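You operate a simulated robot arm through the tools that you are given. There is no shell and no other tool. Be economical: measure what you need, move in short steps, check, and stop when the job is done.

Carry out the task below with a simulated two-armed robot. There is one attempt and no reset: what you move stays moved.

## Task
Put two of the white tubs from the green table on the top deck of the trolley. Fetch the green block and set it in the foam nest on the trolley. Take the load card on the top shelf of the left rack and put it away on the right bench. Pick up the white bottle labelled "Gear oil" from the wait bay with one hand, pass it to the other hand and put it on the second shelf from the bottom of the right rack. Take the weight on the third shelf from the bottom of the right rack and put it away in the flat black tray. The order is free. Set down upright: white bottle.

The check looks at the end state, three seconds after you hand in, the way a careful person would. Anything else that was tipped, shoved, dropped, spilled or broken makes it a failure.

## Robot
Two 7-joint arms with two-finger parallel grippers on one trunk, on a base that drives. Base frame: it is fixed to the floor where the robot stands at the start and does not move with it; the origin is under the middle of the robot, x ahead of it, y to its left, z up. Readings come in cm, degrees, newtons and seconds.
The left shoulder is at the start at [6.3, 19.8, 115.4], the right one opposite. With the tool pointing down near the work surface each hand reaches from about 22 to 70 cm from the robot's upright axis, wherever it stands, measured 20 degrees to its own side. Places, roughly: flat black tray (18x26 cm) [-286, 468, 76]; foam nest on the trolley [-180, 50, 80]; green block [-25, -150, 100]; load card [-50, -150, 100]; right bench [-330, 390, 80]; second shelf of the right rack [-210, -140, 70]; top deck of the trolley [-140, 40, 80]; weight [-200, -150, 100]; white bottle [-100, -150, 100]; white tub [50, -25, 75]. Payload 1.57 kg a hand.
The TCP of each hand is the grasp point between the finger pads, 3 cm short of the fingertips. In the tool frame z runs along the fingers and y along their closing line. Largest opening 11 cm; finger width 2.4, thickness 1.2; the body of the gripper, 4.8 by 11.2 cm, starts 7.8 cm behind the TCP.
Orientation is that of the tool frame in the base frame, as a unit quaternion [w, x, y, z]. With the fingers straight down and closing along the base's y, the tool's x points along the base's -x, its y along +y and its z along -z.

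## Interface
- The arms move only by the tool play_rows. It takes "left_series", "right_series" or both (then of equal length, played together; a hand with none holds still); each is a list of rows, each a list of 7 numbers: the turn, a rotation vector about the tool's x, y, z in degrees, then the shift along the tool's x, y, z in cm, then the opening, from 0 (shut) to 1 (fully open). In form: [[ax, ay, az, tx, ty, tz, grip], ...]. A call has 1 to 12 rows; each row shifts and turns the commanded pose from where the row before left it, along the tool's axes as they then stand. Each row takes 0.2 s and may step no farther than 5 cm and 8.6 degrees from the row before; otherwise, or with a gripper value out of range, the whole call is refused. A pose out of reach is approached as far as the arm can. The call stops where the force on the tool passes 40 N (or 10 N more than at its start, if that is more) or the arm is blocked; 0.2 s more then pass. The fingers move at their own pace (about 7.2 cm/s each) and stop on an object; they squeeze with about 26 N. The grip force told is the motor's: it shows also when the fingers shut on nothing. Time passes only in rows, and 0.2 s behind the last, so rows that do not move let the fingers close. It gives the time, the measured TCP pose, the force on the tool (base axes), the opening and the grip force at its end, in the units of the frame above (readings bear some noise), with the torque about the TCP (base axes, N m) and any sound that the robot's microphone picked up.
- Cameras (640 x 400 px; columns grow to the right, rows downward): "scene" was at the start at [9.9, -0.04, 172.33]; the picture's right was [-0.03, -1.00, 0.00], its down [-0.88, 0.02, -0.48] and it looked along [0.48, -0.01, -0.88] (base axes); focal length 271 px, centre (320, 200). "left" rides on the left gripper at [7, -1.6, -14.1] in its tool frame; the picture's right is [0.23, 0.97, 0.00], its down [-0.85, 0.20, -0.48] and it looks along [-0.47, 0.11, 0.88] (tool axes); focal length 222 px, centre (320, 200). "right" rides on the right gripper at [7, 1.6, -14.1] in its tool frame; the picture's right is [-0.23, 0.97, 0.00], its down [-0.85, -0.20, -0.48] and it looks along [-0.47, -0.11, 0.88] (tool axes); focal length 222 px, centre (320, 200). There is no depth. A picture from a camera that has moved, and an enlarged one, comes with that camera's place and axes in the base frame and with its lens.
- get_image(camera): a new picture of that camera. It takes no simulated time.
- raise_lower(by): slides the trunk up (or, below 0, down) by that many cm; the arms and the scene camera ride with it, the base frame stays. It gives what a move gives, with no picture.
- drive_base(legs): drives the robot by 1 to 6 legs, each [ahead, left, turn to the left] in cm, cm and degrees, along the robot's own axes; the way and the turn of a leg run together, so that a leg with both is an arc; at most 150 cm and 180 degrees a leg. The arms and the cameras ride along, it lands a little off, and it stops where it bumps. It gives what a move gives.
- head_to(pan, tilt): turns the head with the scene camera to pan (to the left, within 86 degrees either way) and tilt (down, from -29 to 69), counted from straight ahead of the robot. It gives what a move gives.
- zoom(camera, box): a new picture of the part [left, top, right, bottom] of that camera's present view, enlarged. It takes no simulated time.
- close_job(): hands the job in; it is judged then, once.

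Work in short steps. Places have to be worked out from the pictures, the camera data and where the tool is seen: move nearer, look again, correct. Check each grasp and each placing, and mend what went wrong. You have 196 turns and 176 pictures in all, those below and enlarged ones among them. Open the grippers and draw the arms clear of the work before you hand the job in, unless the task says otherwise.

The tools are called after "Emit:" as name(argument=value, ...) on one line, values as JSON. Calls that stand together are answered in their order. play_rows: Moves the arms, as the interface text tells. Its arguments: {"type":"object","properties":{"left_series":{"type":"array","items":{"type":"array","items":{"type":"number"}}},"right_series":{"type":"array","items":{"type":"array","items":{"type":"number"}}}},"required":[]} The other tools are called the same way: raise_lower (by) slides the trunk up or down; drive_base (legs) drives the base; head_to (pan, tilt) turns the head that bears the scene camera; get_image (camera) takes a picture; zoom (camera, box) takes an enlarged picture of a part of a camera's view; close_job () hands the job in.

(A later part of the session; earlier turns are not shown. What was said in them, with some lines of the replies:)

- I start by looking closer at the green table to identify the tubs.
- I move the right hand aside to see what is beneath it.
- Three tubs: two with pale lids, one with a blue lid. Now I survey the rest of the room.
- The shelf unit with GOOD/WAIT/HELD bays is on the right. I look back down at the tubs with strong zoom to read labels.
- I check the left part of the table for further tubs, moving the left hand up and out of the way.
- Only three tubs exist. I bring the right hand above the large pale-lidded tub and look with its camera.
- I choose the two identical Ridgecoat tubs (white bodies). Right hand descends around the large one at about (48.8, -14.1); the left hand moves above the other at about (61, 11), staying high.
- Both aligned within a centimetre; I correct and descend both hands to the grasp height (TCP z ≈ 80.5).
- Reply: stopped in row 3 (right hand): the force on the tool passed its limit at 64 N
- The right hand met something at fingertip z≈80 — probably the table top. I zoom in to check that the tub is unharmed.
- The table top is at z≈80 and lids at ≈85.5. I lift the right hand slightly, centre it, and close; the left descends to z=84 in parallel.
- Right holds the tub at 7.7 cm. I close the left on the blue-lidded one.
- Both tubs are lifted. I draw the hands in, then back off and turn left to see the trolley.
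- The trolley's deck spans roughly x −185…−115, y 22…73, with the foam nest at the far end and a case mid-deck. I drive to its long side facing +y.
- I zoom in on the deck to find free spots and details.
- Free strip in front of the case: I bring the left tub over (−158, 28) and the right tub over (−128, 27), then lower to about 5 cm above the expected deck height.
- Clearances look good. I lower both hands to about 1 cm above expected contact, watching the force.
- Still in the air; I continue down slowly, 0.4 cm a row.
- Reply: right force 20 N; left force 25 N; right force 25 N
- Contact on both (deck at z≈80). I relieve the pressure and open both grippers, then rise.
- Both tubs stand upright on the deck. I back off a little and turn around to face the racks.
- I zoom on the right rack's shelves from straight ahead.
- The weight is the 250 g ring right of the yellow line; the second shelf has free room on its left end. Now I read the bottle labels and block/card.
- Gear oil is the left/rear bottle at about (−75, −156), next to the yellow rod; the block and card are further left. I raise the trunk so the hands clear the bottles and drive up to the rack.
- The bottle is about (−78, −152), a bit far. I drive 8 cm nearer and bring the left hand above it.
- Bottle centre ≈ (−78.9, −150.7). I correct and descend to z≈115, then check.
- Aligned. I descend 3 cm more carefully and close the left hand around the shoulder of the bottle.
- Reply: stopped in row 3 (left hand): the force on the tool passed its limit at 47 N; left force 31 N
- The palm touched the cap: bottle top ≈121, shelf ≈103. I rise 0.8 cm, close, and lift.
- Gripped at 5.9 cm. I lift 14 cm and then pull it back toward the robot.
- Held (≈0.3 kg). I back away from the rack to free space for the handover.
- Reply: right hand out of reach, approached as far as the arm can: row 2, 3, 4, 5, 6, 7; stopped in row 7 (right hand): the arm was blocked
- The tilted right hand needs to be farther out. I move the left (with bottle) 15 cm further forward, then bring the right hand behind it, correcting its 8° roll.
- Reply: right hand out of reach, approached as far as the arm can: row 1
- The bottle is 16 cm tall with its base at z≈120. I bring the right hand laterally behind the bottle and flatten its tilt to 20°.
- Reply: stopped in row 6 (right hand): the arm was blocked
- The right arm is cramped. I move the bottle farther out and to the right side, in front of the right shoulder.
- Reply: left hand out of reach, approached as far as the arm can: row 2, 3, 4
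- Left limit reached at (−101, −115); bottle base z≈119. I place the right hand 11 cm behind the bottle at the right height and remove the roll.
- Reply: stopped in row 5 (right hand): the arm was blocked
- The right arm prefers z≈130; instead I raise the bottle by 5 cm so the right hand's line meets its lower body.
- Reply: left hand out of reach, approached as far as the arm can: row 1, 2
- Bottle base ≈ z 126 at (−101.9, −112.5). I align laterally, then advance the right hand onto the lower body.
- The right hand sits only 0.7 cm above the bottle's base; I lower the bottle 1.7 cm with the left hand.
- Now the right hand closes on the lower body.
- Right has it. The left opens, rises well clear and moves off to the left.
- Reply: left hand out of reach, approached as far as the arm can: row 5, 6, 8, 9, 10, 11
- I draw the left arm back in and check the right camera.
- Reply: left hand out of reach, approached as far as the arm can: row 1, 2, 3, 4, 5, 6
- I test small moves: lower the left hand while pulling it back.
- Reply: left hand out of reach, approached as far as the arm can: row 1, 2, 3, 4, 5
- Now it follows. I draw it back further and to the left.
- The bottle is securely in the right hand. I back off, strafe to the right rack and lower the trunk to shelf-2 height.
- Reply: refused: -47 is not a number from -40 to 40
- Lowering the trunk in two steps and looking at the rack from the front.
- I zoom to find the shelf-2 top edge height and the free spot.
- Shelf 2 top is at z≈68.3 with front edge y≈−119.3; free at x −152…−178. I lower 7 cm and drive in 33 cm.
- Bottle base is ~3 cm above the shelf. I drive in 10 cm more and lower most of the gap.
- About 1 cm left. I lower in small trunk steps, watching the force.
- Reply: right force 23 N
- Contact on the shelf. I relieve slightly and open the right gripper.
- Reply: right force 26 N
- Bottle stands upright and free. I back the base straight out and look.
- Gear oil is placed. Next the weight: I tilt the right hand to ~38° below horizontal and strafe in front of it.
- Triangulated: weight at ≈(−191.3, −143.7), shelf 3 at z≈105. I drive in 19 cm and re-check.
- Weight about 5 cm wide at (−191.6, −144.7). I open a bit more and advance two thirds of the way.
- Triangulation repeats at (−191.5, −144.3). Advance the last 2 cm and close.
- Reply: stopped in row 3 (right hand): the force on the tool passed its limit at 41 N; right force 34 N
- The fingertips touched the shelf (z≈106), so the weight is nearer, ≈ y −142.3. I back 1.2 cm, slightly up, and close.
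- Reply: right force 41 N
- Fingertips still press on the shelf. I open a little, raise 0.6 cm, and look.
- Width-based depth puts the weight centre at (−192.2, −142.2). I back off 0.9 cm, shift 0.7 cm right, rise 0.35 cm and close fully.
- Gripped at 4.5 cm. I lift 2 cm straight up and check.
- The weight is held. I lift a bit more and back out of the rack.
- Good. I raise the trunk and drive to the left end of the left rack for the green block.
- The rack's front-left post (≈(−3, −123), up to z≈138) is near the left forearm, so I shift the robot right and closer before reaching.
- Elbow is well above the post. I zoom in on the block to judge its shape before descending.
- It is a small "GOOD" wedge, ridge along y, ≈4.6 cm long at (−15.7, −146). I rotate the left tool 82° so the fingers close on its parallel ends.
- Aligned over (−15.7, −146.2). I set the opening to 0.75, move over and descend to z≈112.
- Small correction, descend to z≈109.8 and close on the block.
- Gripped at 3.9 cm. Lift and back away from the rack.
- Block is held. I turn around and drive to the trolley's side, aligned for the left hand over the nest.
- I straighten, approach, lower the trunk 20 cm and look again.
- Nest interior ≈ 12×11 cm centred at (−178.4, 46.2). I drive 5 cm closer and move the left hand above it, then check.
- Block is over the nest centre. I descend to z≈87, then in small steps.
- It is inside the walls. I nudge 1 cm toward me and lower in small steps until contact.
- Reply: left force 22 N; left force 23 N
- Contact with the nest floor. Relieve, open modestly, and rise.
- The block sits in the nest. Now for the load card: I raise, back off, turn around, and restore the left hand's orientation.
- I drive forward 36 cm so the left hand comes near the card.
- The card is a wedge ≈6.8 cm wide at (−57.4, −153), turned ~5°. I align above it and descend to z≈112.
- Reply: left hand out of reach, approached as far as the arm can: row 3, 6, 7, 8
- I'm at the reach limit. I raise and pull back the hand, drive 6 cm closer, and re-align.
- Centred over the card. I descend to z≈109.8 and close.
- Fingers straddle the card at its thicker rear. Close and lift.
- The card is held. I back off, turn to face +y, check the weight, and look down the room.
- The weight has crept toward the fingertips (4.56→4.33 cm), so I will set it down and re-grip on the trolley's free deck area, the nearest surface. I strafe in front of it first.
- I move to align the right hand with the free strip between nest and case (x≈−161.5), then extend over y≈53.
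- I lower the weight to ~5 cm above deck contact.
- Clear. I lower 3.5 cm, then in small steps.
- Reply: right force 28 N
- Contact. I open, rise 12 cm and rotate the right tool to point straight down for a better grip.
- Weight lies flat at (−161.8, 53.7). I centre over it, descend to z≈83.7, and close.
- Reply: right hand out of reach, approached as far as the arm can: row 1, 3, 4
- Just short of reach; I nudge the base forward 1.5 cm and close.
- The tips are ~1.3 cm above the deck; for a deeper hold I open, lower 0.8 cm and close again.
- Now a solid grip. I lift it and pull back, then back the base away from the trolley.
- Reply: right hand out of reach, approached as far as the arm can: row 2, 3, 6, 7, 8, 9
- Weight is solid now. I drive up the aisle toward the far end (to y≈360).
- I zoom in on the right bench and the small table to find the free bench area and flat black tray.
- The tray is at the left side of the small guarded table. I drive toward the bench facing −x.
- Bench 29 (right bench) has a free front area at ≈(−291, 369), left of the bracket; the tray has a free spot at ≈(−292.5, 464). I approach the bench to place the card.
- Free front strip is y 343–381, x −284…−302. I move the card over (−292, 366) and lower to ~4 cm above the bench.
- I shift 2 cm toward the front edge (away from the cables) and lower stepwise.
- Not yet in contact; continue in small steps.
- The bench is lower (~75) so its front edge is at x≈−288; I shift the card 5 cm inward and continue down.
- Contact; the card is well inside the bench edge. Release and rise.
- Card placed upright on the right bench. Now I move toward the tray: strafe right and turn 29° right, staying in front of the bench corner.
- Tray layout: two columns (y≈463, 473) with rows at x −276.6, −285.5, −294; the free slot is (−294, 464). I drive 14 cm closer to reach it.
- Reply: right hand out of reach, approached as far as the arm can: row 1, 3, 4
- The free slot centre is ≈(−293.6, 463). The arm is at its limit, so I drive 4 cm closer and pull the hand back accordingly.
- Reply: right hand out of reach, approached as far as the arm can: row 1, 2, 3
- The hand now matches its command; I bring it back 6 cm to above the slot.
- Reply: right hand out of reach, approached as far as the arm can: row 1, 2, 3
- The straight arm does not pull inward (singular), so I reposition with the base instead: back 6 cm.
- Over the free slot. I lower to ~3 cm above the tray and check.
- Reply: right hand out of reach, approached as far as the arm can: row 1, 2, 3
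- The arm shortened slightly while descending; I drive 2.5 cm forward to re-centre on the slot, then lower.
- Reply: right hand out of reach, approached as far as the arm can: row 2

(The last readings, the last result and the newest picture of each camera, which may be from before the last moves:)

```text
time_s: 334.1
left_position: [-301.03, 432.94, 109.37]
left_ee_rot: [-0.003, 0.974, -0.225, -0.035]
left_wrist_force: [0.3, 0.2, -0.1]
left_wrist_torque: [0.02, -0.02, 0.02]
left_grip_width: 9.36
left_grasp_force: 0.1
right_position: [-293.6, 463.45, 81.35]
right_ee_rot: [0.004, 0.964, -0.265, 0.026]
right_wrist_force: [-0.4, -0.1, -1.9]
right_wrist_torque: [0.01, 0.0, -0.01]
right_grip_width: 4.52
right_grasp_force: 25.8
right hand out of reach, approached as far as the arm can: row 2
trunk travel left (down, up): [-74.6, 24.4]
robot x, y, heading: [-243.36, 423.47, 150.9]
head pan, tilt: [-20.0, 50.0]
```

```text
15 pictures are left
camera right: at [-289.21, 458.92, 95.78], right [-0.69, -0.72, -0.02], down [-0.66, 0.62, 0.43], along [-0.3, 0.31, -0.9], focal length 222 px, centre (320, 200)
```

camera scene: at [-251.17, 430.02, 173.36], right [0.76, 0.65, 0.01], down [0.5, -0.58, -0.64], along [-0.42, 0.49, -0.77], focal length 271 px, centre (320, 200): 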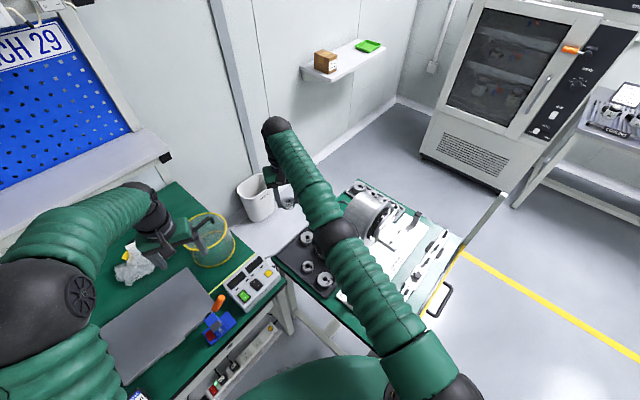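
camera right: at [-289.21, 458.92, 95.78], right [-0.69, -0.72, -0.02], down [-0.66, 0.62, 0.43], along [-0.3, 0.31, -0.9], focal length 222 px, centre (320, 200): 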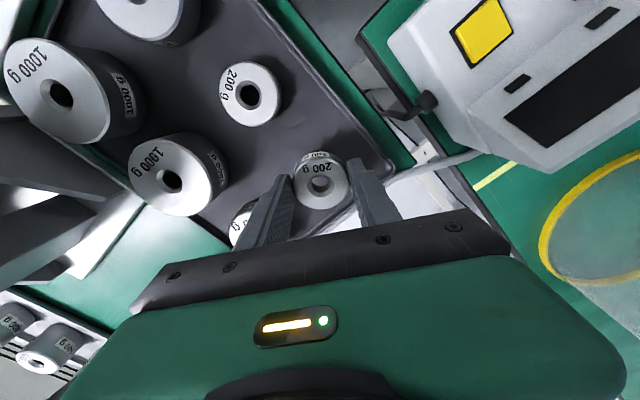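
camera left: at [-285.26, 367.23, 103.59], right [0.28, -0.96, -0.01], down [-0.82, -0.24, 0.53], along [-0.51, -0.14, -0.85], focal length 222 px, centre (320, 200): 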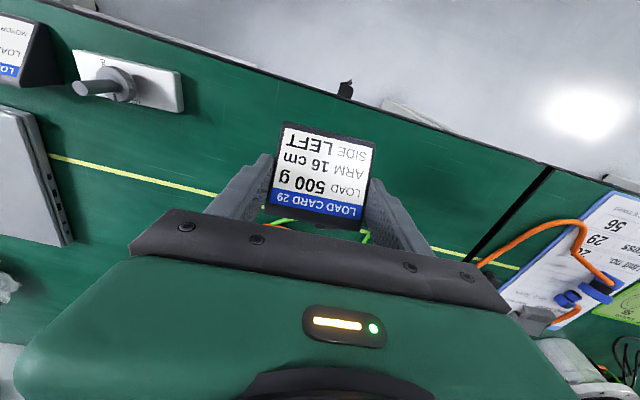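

Good position. I lower the rest with the trunk in small steps, watching the force.

Emit:
raise_lower(by=-1)

Emit:
raise_lower(by=-0.6)

Emit:
raise_lower(by=-0.5)

```text
time_s: 334.6
left_position: [-300.95, 432.91, 108.4]
left_ee_rot: [-0.003, 0.974, -0.225, -0.035]
left_wrist_force: [0.4, 0.0, 0.7]
left_wrist_torque: [-0.02, 0.01, 0.0]
left_grip_width: 9.33
left_grasp_force: 0.1
right_position: [-293.55, 463.44, 80.38]
right_ee_rot: [0.003, 0.964, -0.265, 0.027]
right_wrist_force: [0.0, -0.5, -2.5]
right_wrist_torque: [-0.01, -0.02, -0.04]
right_grip_width: 4.55
right_grasp_force: 25.4
trunk travel left (down, up): [-73.6, 25.4]
robot x, y, heading: [-243.05, 423.2, 150.9]
head pan, tilt: [-20.0, 50.0]
```

```text
time_s: 335.2
left_position: [-300.98, 432.84, 107.8]
left_ee_rot: [-0.002, 0.974, -0.225, -0.035]
left_wrist_force: [-0.3, 0.2, 0.2]
left_wrist_torque: [-0.01, 0.04, 0.0]
left_grip_width: 9.36
left_grasp_force: 0.0
right_position: [-293.71, 463.63, 79.71]
right_ee_rot: [0.004, 0.964, -0.265, 0.026]
right_wrist_force: [-0.2, -0.2, -1.7]
right_wrist_torque: [-0.01, 0.02, -0.01]
right_grip_width: 4.56
right_grasp_force: 25.9
trunk travel left (down, up): [-73.0, 26.0]
robot x, y, heading: [-243.24, 423.51, 150.8]
head pan, tilt: [-20.0, 50.0]
```

```text
time_s: 335.7
left_position: [-301.06, 432.84, 107.27]
left_ee_rot: [-0.003, 0.973, -0.227, -0.035]
left_wrist_force: [-0.4, -0.5, 0.0]
left_wrist_torque: [0.05, 0.0, -0.01]
left_grip_width: 9.34
left_grasp_force: 0.2
right_position: [-293.77, 463.59, 79.18]
right_ee_rot: [0.003, 0.964, -0.265, 0.026]
right_wrist_force: [-0.2, -0.7, -1.9]
right_wrist_torque: [-0.02, -0.02, 0.01]
right_grip_width: 4.54
right_grasp_force: 26.0
trunk travel left (down, up): [-72.5, 26.5]
robot x, y, heading: [-243.42, 423.59, 151.0]
head pan, tilt: [-20.0, 50.0]
```

Emit:
raise_lower(by=-0.4)

Emit:
raise_lower(by=-0.4)

Emit:
get_image(camera="right")

```text
time_s: 336.3
left_position: [-300.78, 432.83, 107.0]
left_ee_rot: [-0.003, 0.973, -0.226, -0.035]
left_wrist_force: [-0.3, -0.2, 0.0]
left_wrist_torque: [-0.01, 0.0, 0.01]
left_grip_width: 9.35
left_grasp_force: 0.1
right_position: [-293.62, 463.57, 79.13]
right_ee_rot: [0.003, 0.964, -0.264, 0.024]
right_wrist_force: [-0.5, 1.2, 15.6]
right_wrist_torque: [0.29, 0.32, 0.02]
right_grip_width: 4.55
right_grasp_force: 25.8
trunk travel left (down, up): [-72.1, 26.9]
robot x, y, heading: [-243.18, 423.46, 150.9]
head pan, tilt: [-20.0, 50.0]
```

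```text
time_s: 336.8
left_position: [-300.74, 432.74, 106.62]
left_ee_rot: [-0.003, 0.973, -0.226, -0.035]
left_wrist_force: [1.0, -0.3, 0.3]
left_wrist_torque: [0.0, 0.02, 0.0]
left_grip_width: 9.37
left_grasp_force: 0.1
right_position: [-293.34, 463.53, 78.62]
right_ee_rot: [0.003, 0.964, -0.265, 0.026]
right_wrist_force: [4.6, -3.0, 14.3]
right_wrist_torque: [-0.36, 0.09, 0.19]
right_grip_width: 4.53
right_grasp_force: 26.0
trunk travel left (down, up): [-71.7, 27.3]
robot x, y, heading: [-242.92, 423.5, 150.8]
head pan, tilt: [-20.0, 50.0]
```

```text
14 pictures are left
camera right: at [-288.91, 458.85, 93.04], right [-0.69, -0.72, -0.02], down [-0.66, 0.62, 0.43], along [-0.3, 0.31, -0.9], focal length 222 px, centre (320, 200)
```

right: 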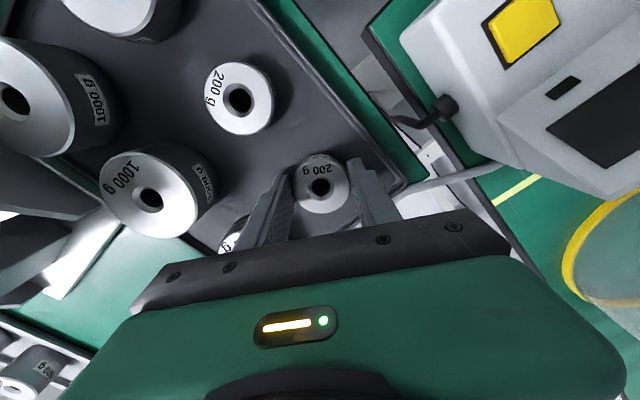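

Contact inside the tray. I open slightly, then raise with the trunk.

Emit:
play_rows(right_series=[[0, 0, 0, 0, 0, 0, 0.46], [0, 0, 0, 0, 0, 0, 0.5], [0, 0, 0, 0, 0, 0, 0.5]])

Emit:
raise_lower(by=20)

Emit:
get_image(camera="right")

```text
time_s: 337.6
left_position: [-300.75, 432.85, 106.61]
left_ee_rot: [-0.002, 0.973, -0.227, -0.036]
left_wrist_force: [0.0, 1.1, -0.1]
left_wrist_torque: [-0.03, 0.01, 0.0]
left_grip_width: 9.34
left_grasp_force: 0.1
right_position: [-293.25, 463.66, 78.58]
right_ee_rot: [0.004, 0.964, -0.265, 0.026]
right_wrist_force: [9.2, 1.4, 10.4]
right_wrist_torque: [-0.17, -0.06, 0.13]
right_grip_width: 4.81
right_grasp_force: 0.1
trunk travel left (down, up): [-71.7, 27.3]
robot x, y, heading: [-243.47, 423.72, 151.3]
head pan, tilt: [-20.0, 50.0]
```

```text
time_s: 339.8
left_position: [-300.87, 432.85, 126.38]
left_ee_rot: [-0.003, 0.973, -0.226, -0.034]
left_wrist_force: [-0.2, 0.1, -0.6]
left_wrist_torque: [0.02, -0.01, -0.03]
left_grip_width: 9.35
left_grasp_force: 0.2
right_position: [-293.72, 463.71, 98.53]
right_ee_rot: [0.003, 0.964, -0.265, 0.026]
right_wrist_force: [0.3, -0.5, -0.8]
right_wrist_torque: [0.0, 0.02, 0.03]
right_grip_width: 5.5
right_grasp_force: 0.0
trunk travel left (down, up): [-91.7, 7.3]
robot x, y, heading: [-243.11, 423.48, 151.0]
head pan, tilt: [-20.0, 50.0]
```

```text
13 pictures are left
camera right: at [-289.2, 459.02, 112.89], right [-0.69, -0.72, -0.02], down [-0.66, 0.62, 0.43], along [-0.3, 0.31, -0.9], focal length 222 px, centre (320, 200)
```

right: 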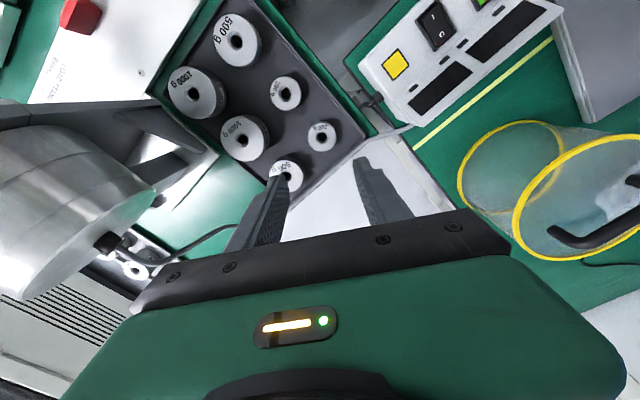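

The weight is in the tray. I zoom to check and then back the robot away.

Emit:
zoom(camera="right", box=[150, 0, 390, 200])

Emit:
drive_base(legs=[[-50, 0, 0]])

Emit:
head_to(pan=0, tilt=40)

Emit:
get_image(camera="scene")

```text
2.00 times, centred on (270, 100) of right
camera zoom: at [-289.2, 459.02, 112.89], right [-0.69, -0.72, -0.02], down [-0.66, 0.62, 0.43], along [-0.3, 0.31, -0.9], focal length 444 px, centre (420, 400)
```

zoom: 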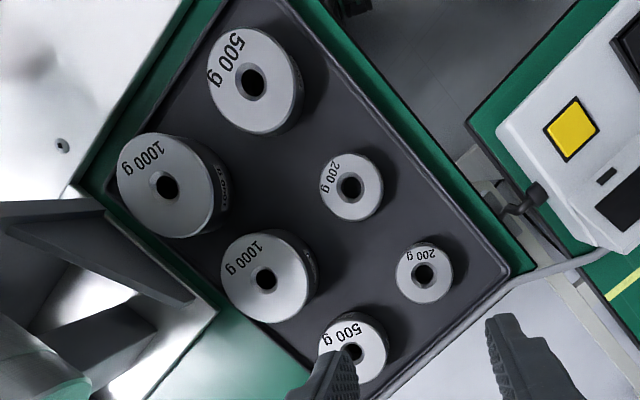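

```text
time_s: 342.8
left_position: [-256.47, 408.38, 126.37]
left_ee_rot: [-0.003, 0.972, -0.232, -0.033]
left_wrist_force: [-0.3, -0.1, -1.5]
left_wrist_torque: [0.0, 0.0, 0.0]
left_grip_width: 9.35
left_grasp_force: 0.0
right_position: [-248.71, 439.2, 98.23]
right_ee_rot: [0.003, 0.962, -0.271, 0.027]
right_wrist_force: [-1.1, 0.7, -0.4]
right_wrist_torque: [0.0, 0.01, -0.02]
right_grip_width: 5.5
right_grasp_force: 0.1
trunk travel left (down, up): [-91.7, 7.3]
robot x, y, heading: [-198.95, 398.28, 150.3]
head pan, tilt: [-20.0, 50.0]
```

```text
time_s: 343.6
left_position: [-255.82, 408.18, 126.6]
left_ee_rot: [-0.003, 0.972, -0.233, -0.034]
left_wrist_force: [0.2, 0.6, -0.5]
left_wrist_torque: [0.01, -0.02, 0.01]
left_grip_width: 9.37
left_grasp_force: 0.0
right_position: [-248.52, 439.13, 98.52]
right_ee_rot: [0.003, 0.962, -0.27, 0.025]
right_wrist_force: [-0.3, -0.5, 0.8]
right_wrist_torque: [-0.01, -0.01, -0.01]
right_grip_width: 5.5
right_grasp_force: 0.1
trunk travel left (down, up): [-91.7, 7.3]
robot x, y, heading: [-198.94, 397.91, 149.9]
head pan, tilt: [0.0, 40.0]
```

```text
11 pictures are left
camera scene: at [-209.12, 404.11, 191.83], right [0.5, 0.87, 0.0], down [0.56, -0.32, -0.76], along [-0.66, 0.38, -0.65], focal length 271 px, centre (320, 200)
```

scene: 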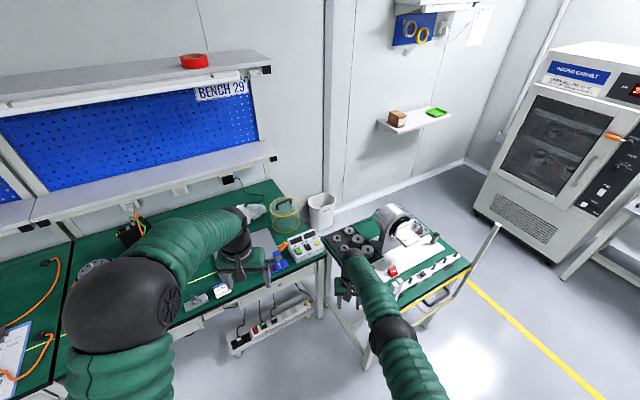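

Everything is in place. I open both grippers fully and back well clear before handing in.

Emit:
drive_base(legs=[[-25, 0, 0]])

Emit:
play_rows(left_series=[[0, 0, 0, 0, 0, 0, 1], [0, 0, 0, 0, 0, 0, 1], [0, 0, 0, 0, 0, 0, 1]], right_series=[[0, 0, 0, 0, 0, 0, 1], [0, 0, 0, 0, 0, 0, 1], [0, 0, 0, 0, 0, 0, 1]])

Emit:
zoom(camera="scene", box=[60, 180, 480, 380])

```text
time_s: 345.4
left_position: [-234.54, 396.47, 126.37]
left_ee_rot: [-0.002, 0.971, -0.236, -0.033]
left_wrist_force: [-0.2, -0.7, -0.8]
left_wrist_torque: [-0.01, -0.01, -0.01]
left_grip_width: 9.34
left_grasp_force: 0.1
right_position: [-226.92, 427.2, 98.17]
right_ee_rot: [0.004, 0.961, -0.274, 0.027]
right_wrist_force: [-0.3, 0.3, -0.1]
right_wrist_torque: [-0.03, -0.01, 0.0]
right_grip_width: 5.5
right_grasp_force: 0.1
trunk travel left (down, up): [-91.7, 7.3]
robot x, y, heading: [-176.99, 385.86, 149.7]
head pan, tilt: [0.0, 40.0]
```

```text
time_s: 346.2
left_position: [-233.96, 396.17, 126.68]
left_ee_rot: [-0.004, 0.971, -0.236, -0.036]
left_wrist_force: [-0.3, -0.1, 1.0]
left_wrist_torque: [0.01, -0.05, -0.02]
left_grip_width: 11.0
left_grasp_force: 0.1
right_position: [-226.59, 426.98, 98.39]
right_ee_rot: [0.005, 0.961, -0.275, 0.025]
right_wrist_force: [0.6, -1.1, 0.4]
right_wrist_torque: [0.03, 0.01, -0.03]
right_grip_width: 11.0
right_grasp_force: 0.0
trunk travel left (down, up): [-91.7, 7.3]
robot x, y, heading: [-177.52, 385.77, 149.6]
head pan, tilt: [0.0, 40.0]
```

```text
1.52 times, centred on (270, 280) of scene
camera zoom: at [-187.45, 391.94, 191.82], right [0.5, 0.86, 0.0], down [0.56, -0.32, -0.76], along [-0.66, 0.38, -0.65], focal length 412 px, centre (396, 78)
```

zoom: 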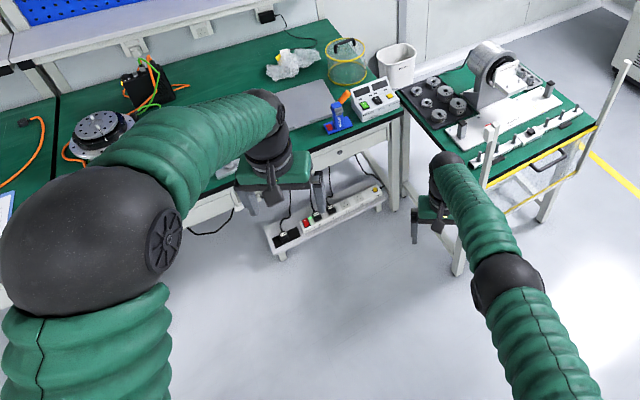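

All goals are placed and both hands are open and clear, so I hand the job in.

Emit:
close_job()

```text
The job is handed in.
```

I placed every item and handed the job in; the one call I'm unsure of is which tubs count as white. I took the two Ridgecoat tubs, one grey-lidded and one blue-lidded, because both have white bodies, and left the small Heat Paste jar on the green table.

- **Tubs:** both stand on the trolley's top deck.
- **Green block:** it sits in the foam nest.
- **Load card:** it is on the right bench (Bench 29).
- **Gear oil bottle:** I passed it from the left hand to the right; it stands upright on the second shelf from the bottom of the right rack.
- **200 g weight:** it is in the free slot of the flat black tray. It started slipping in the gripper on the way, so I set it down on the trolley deck and re-gripped it.
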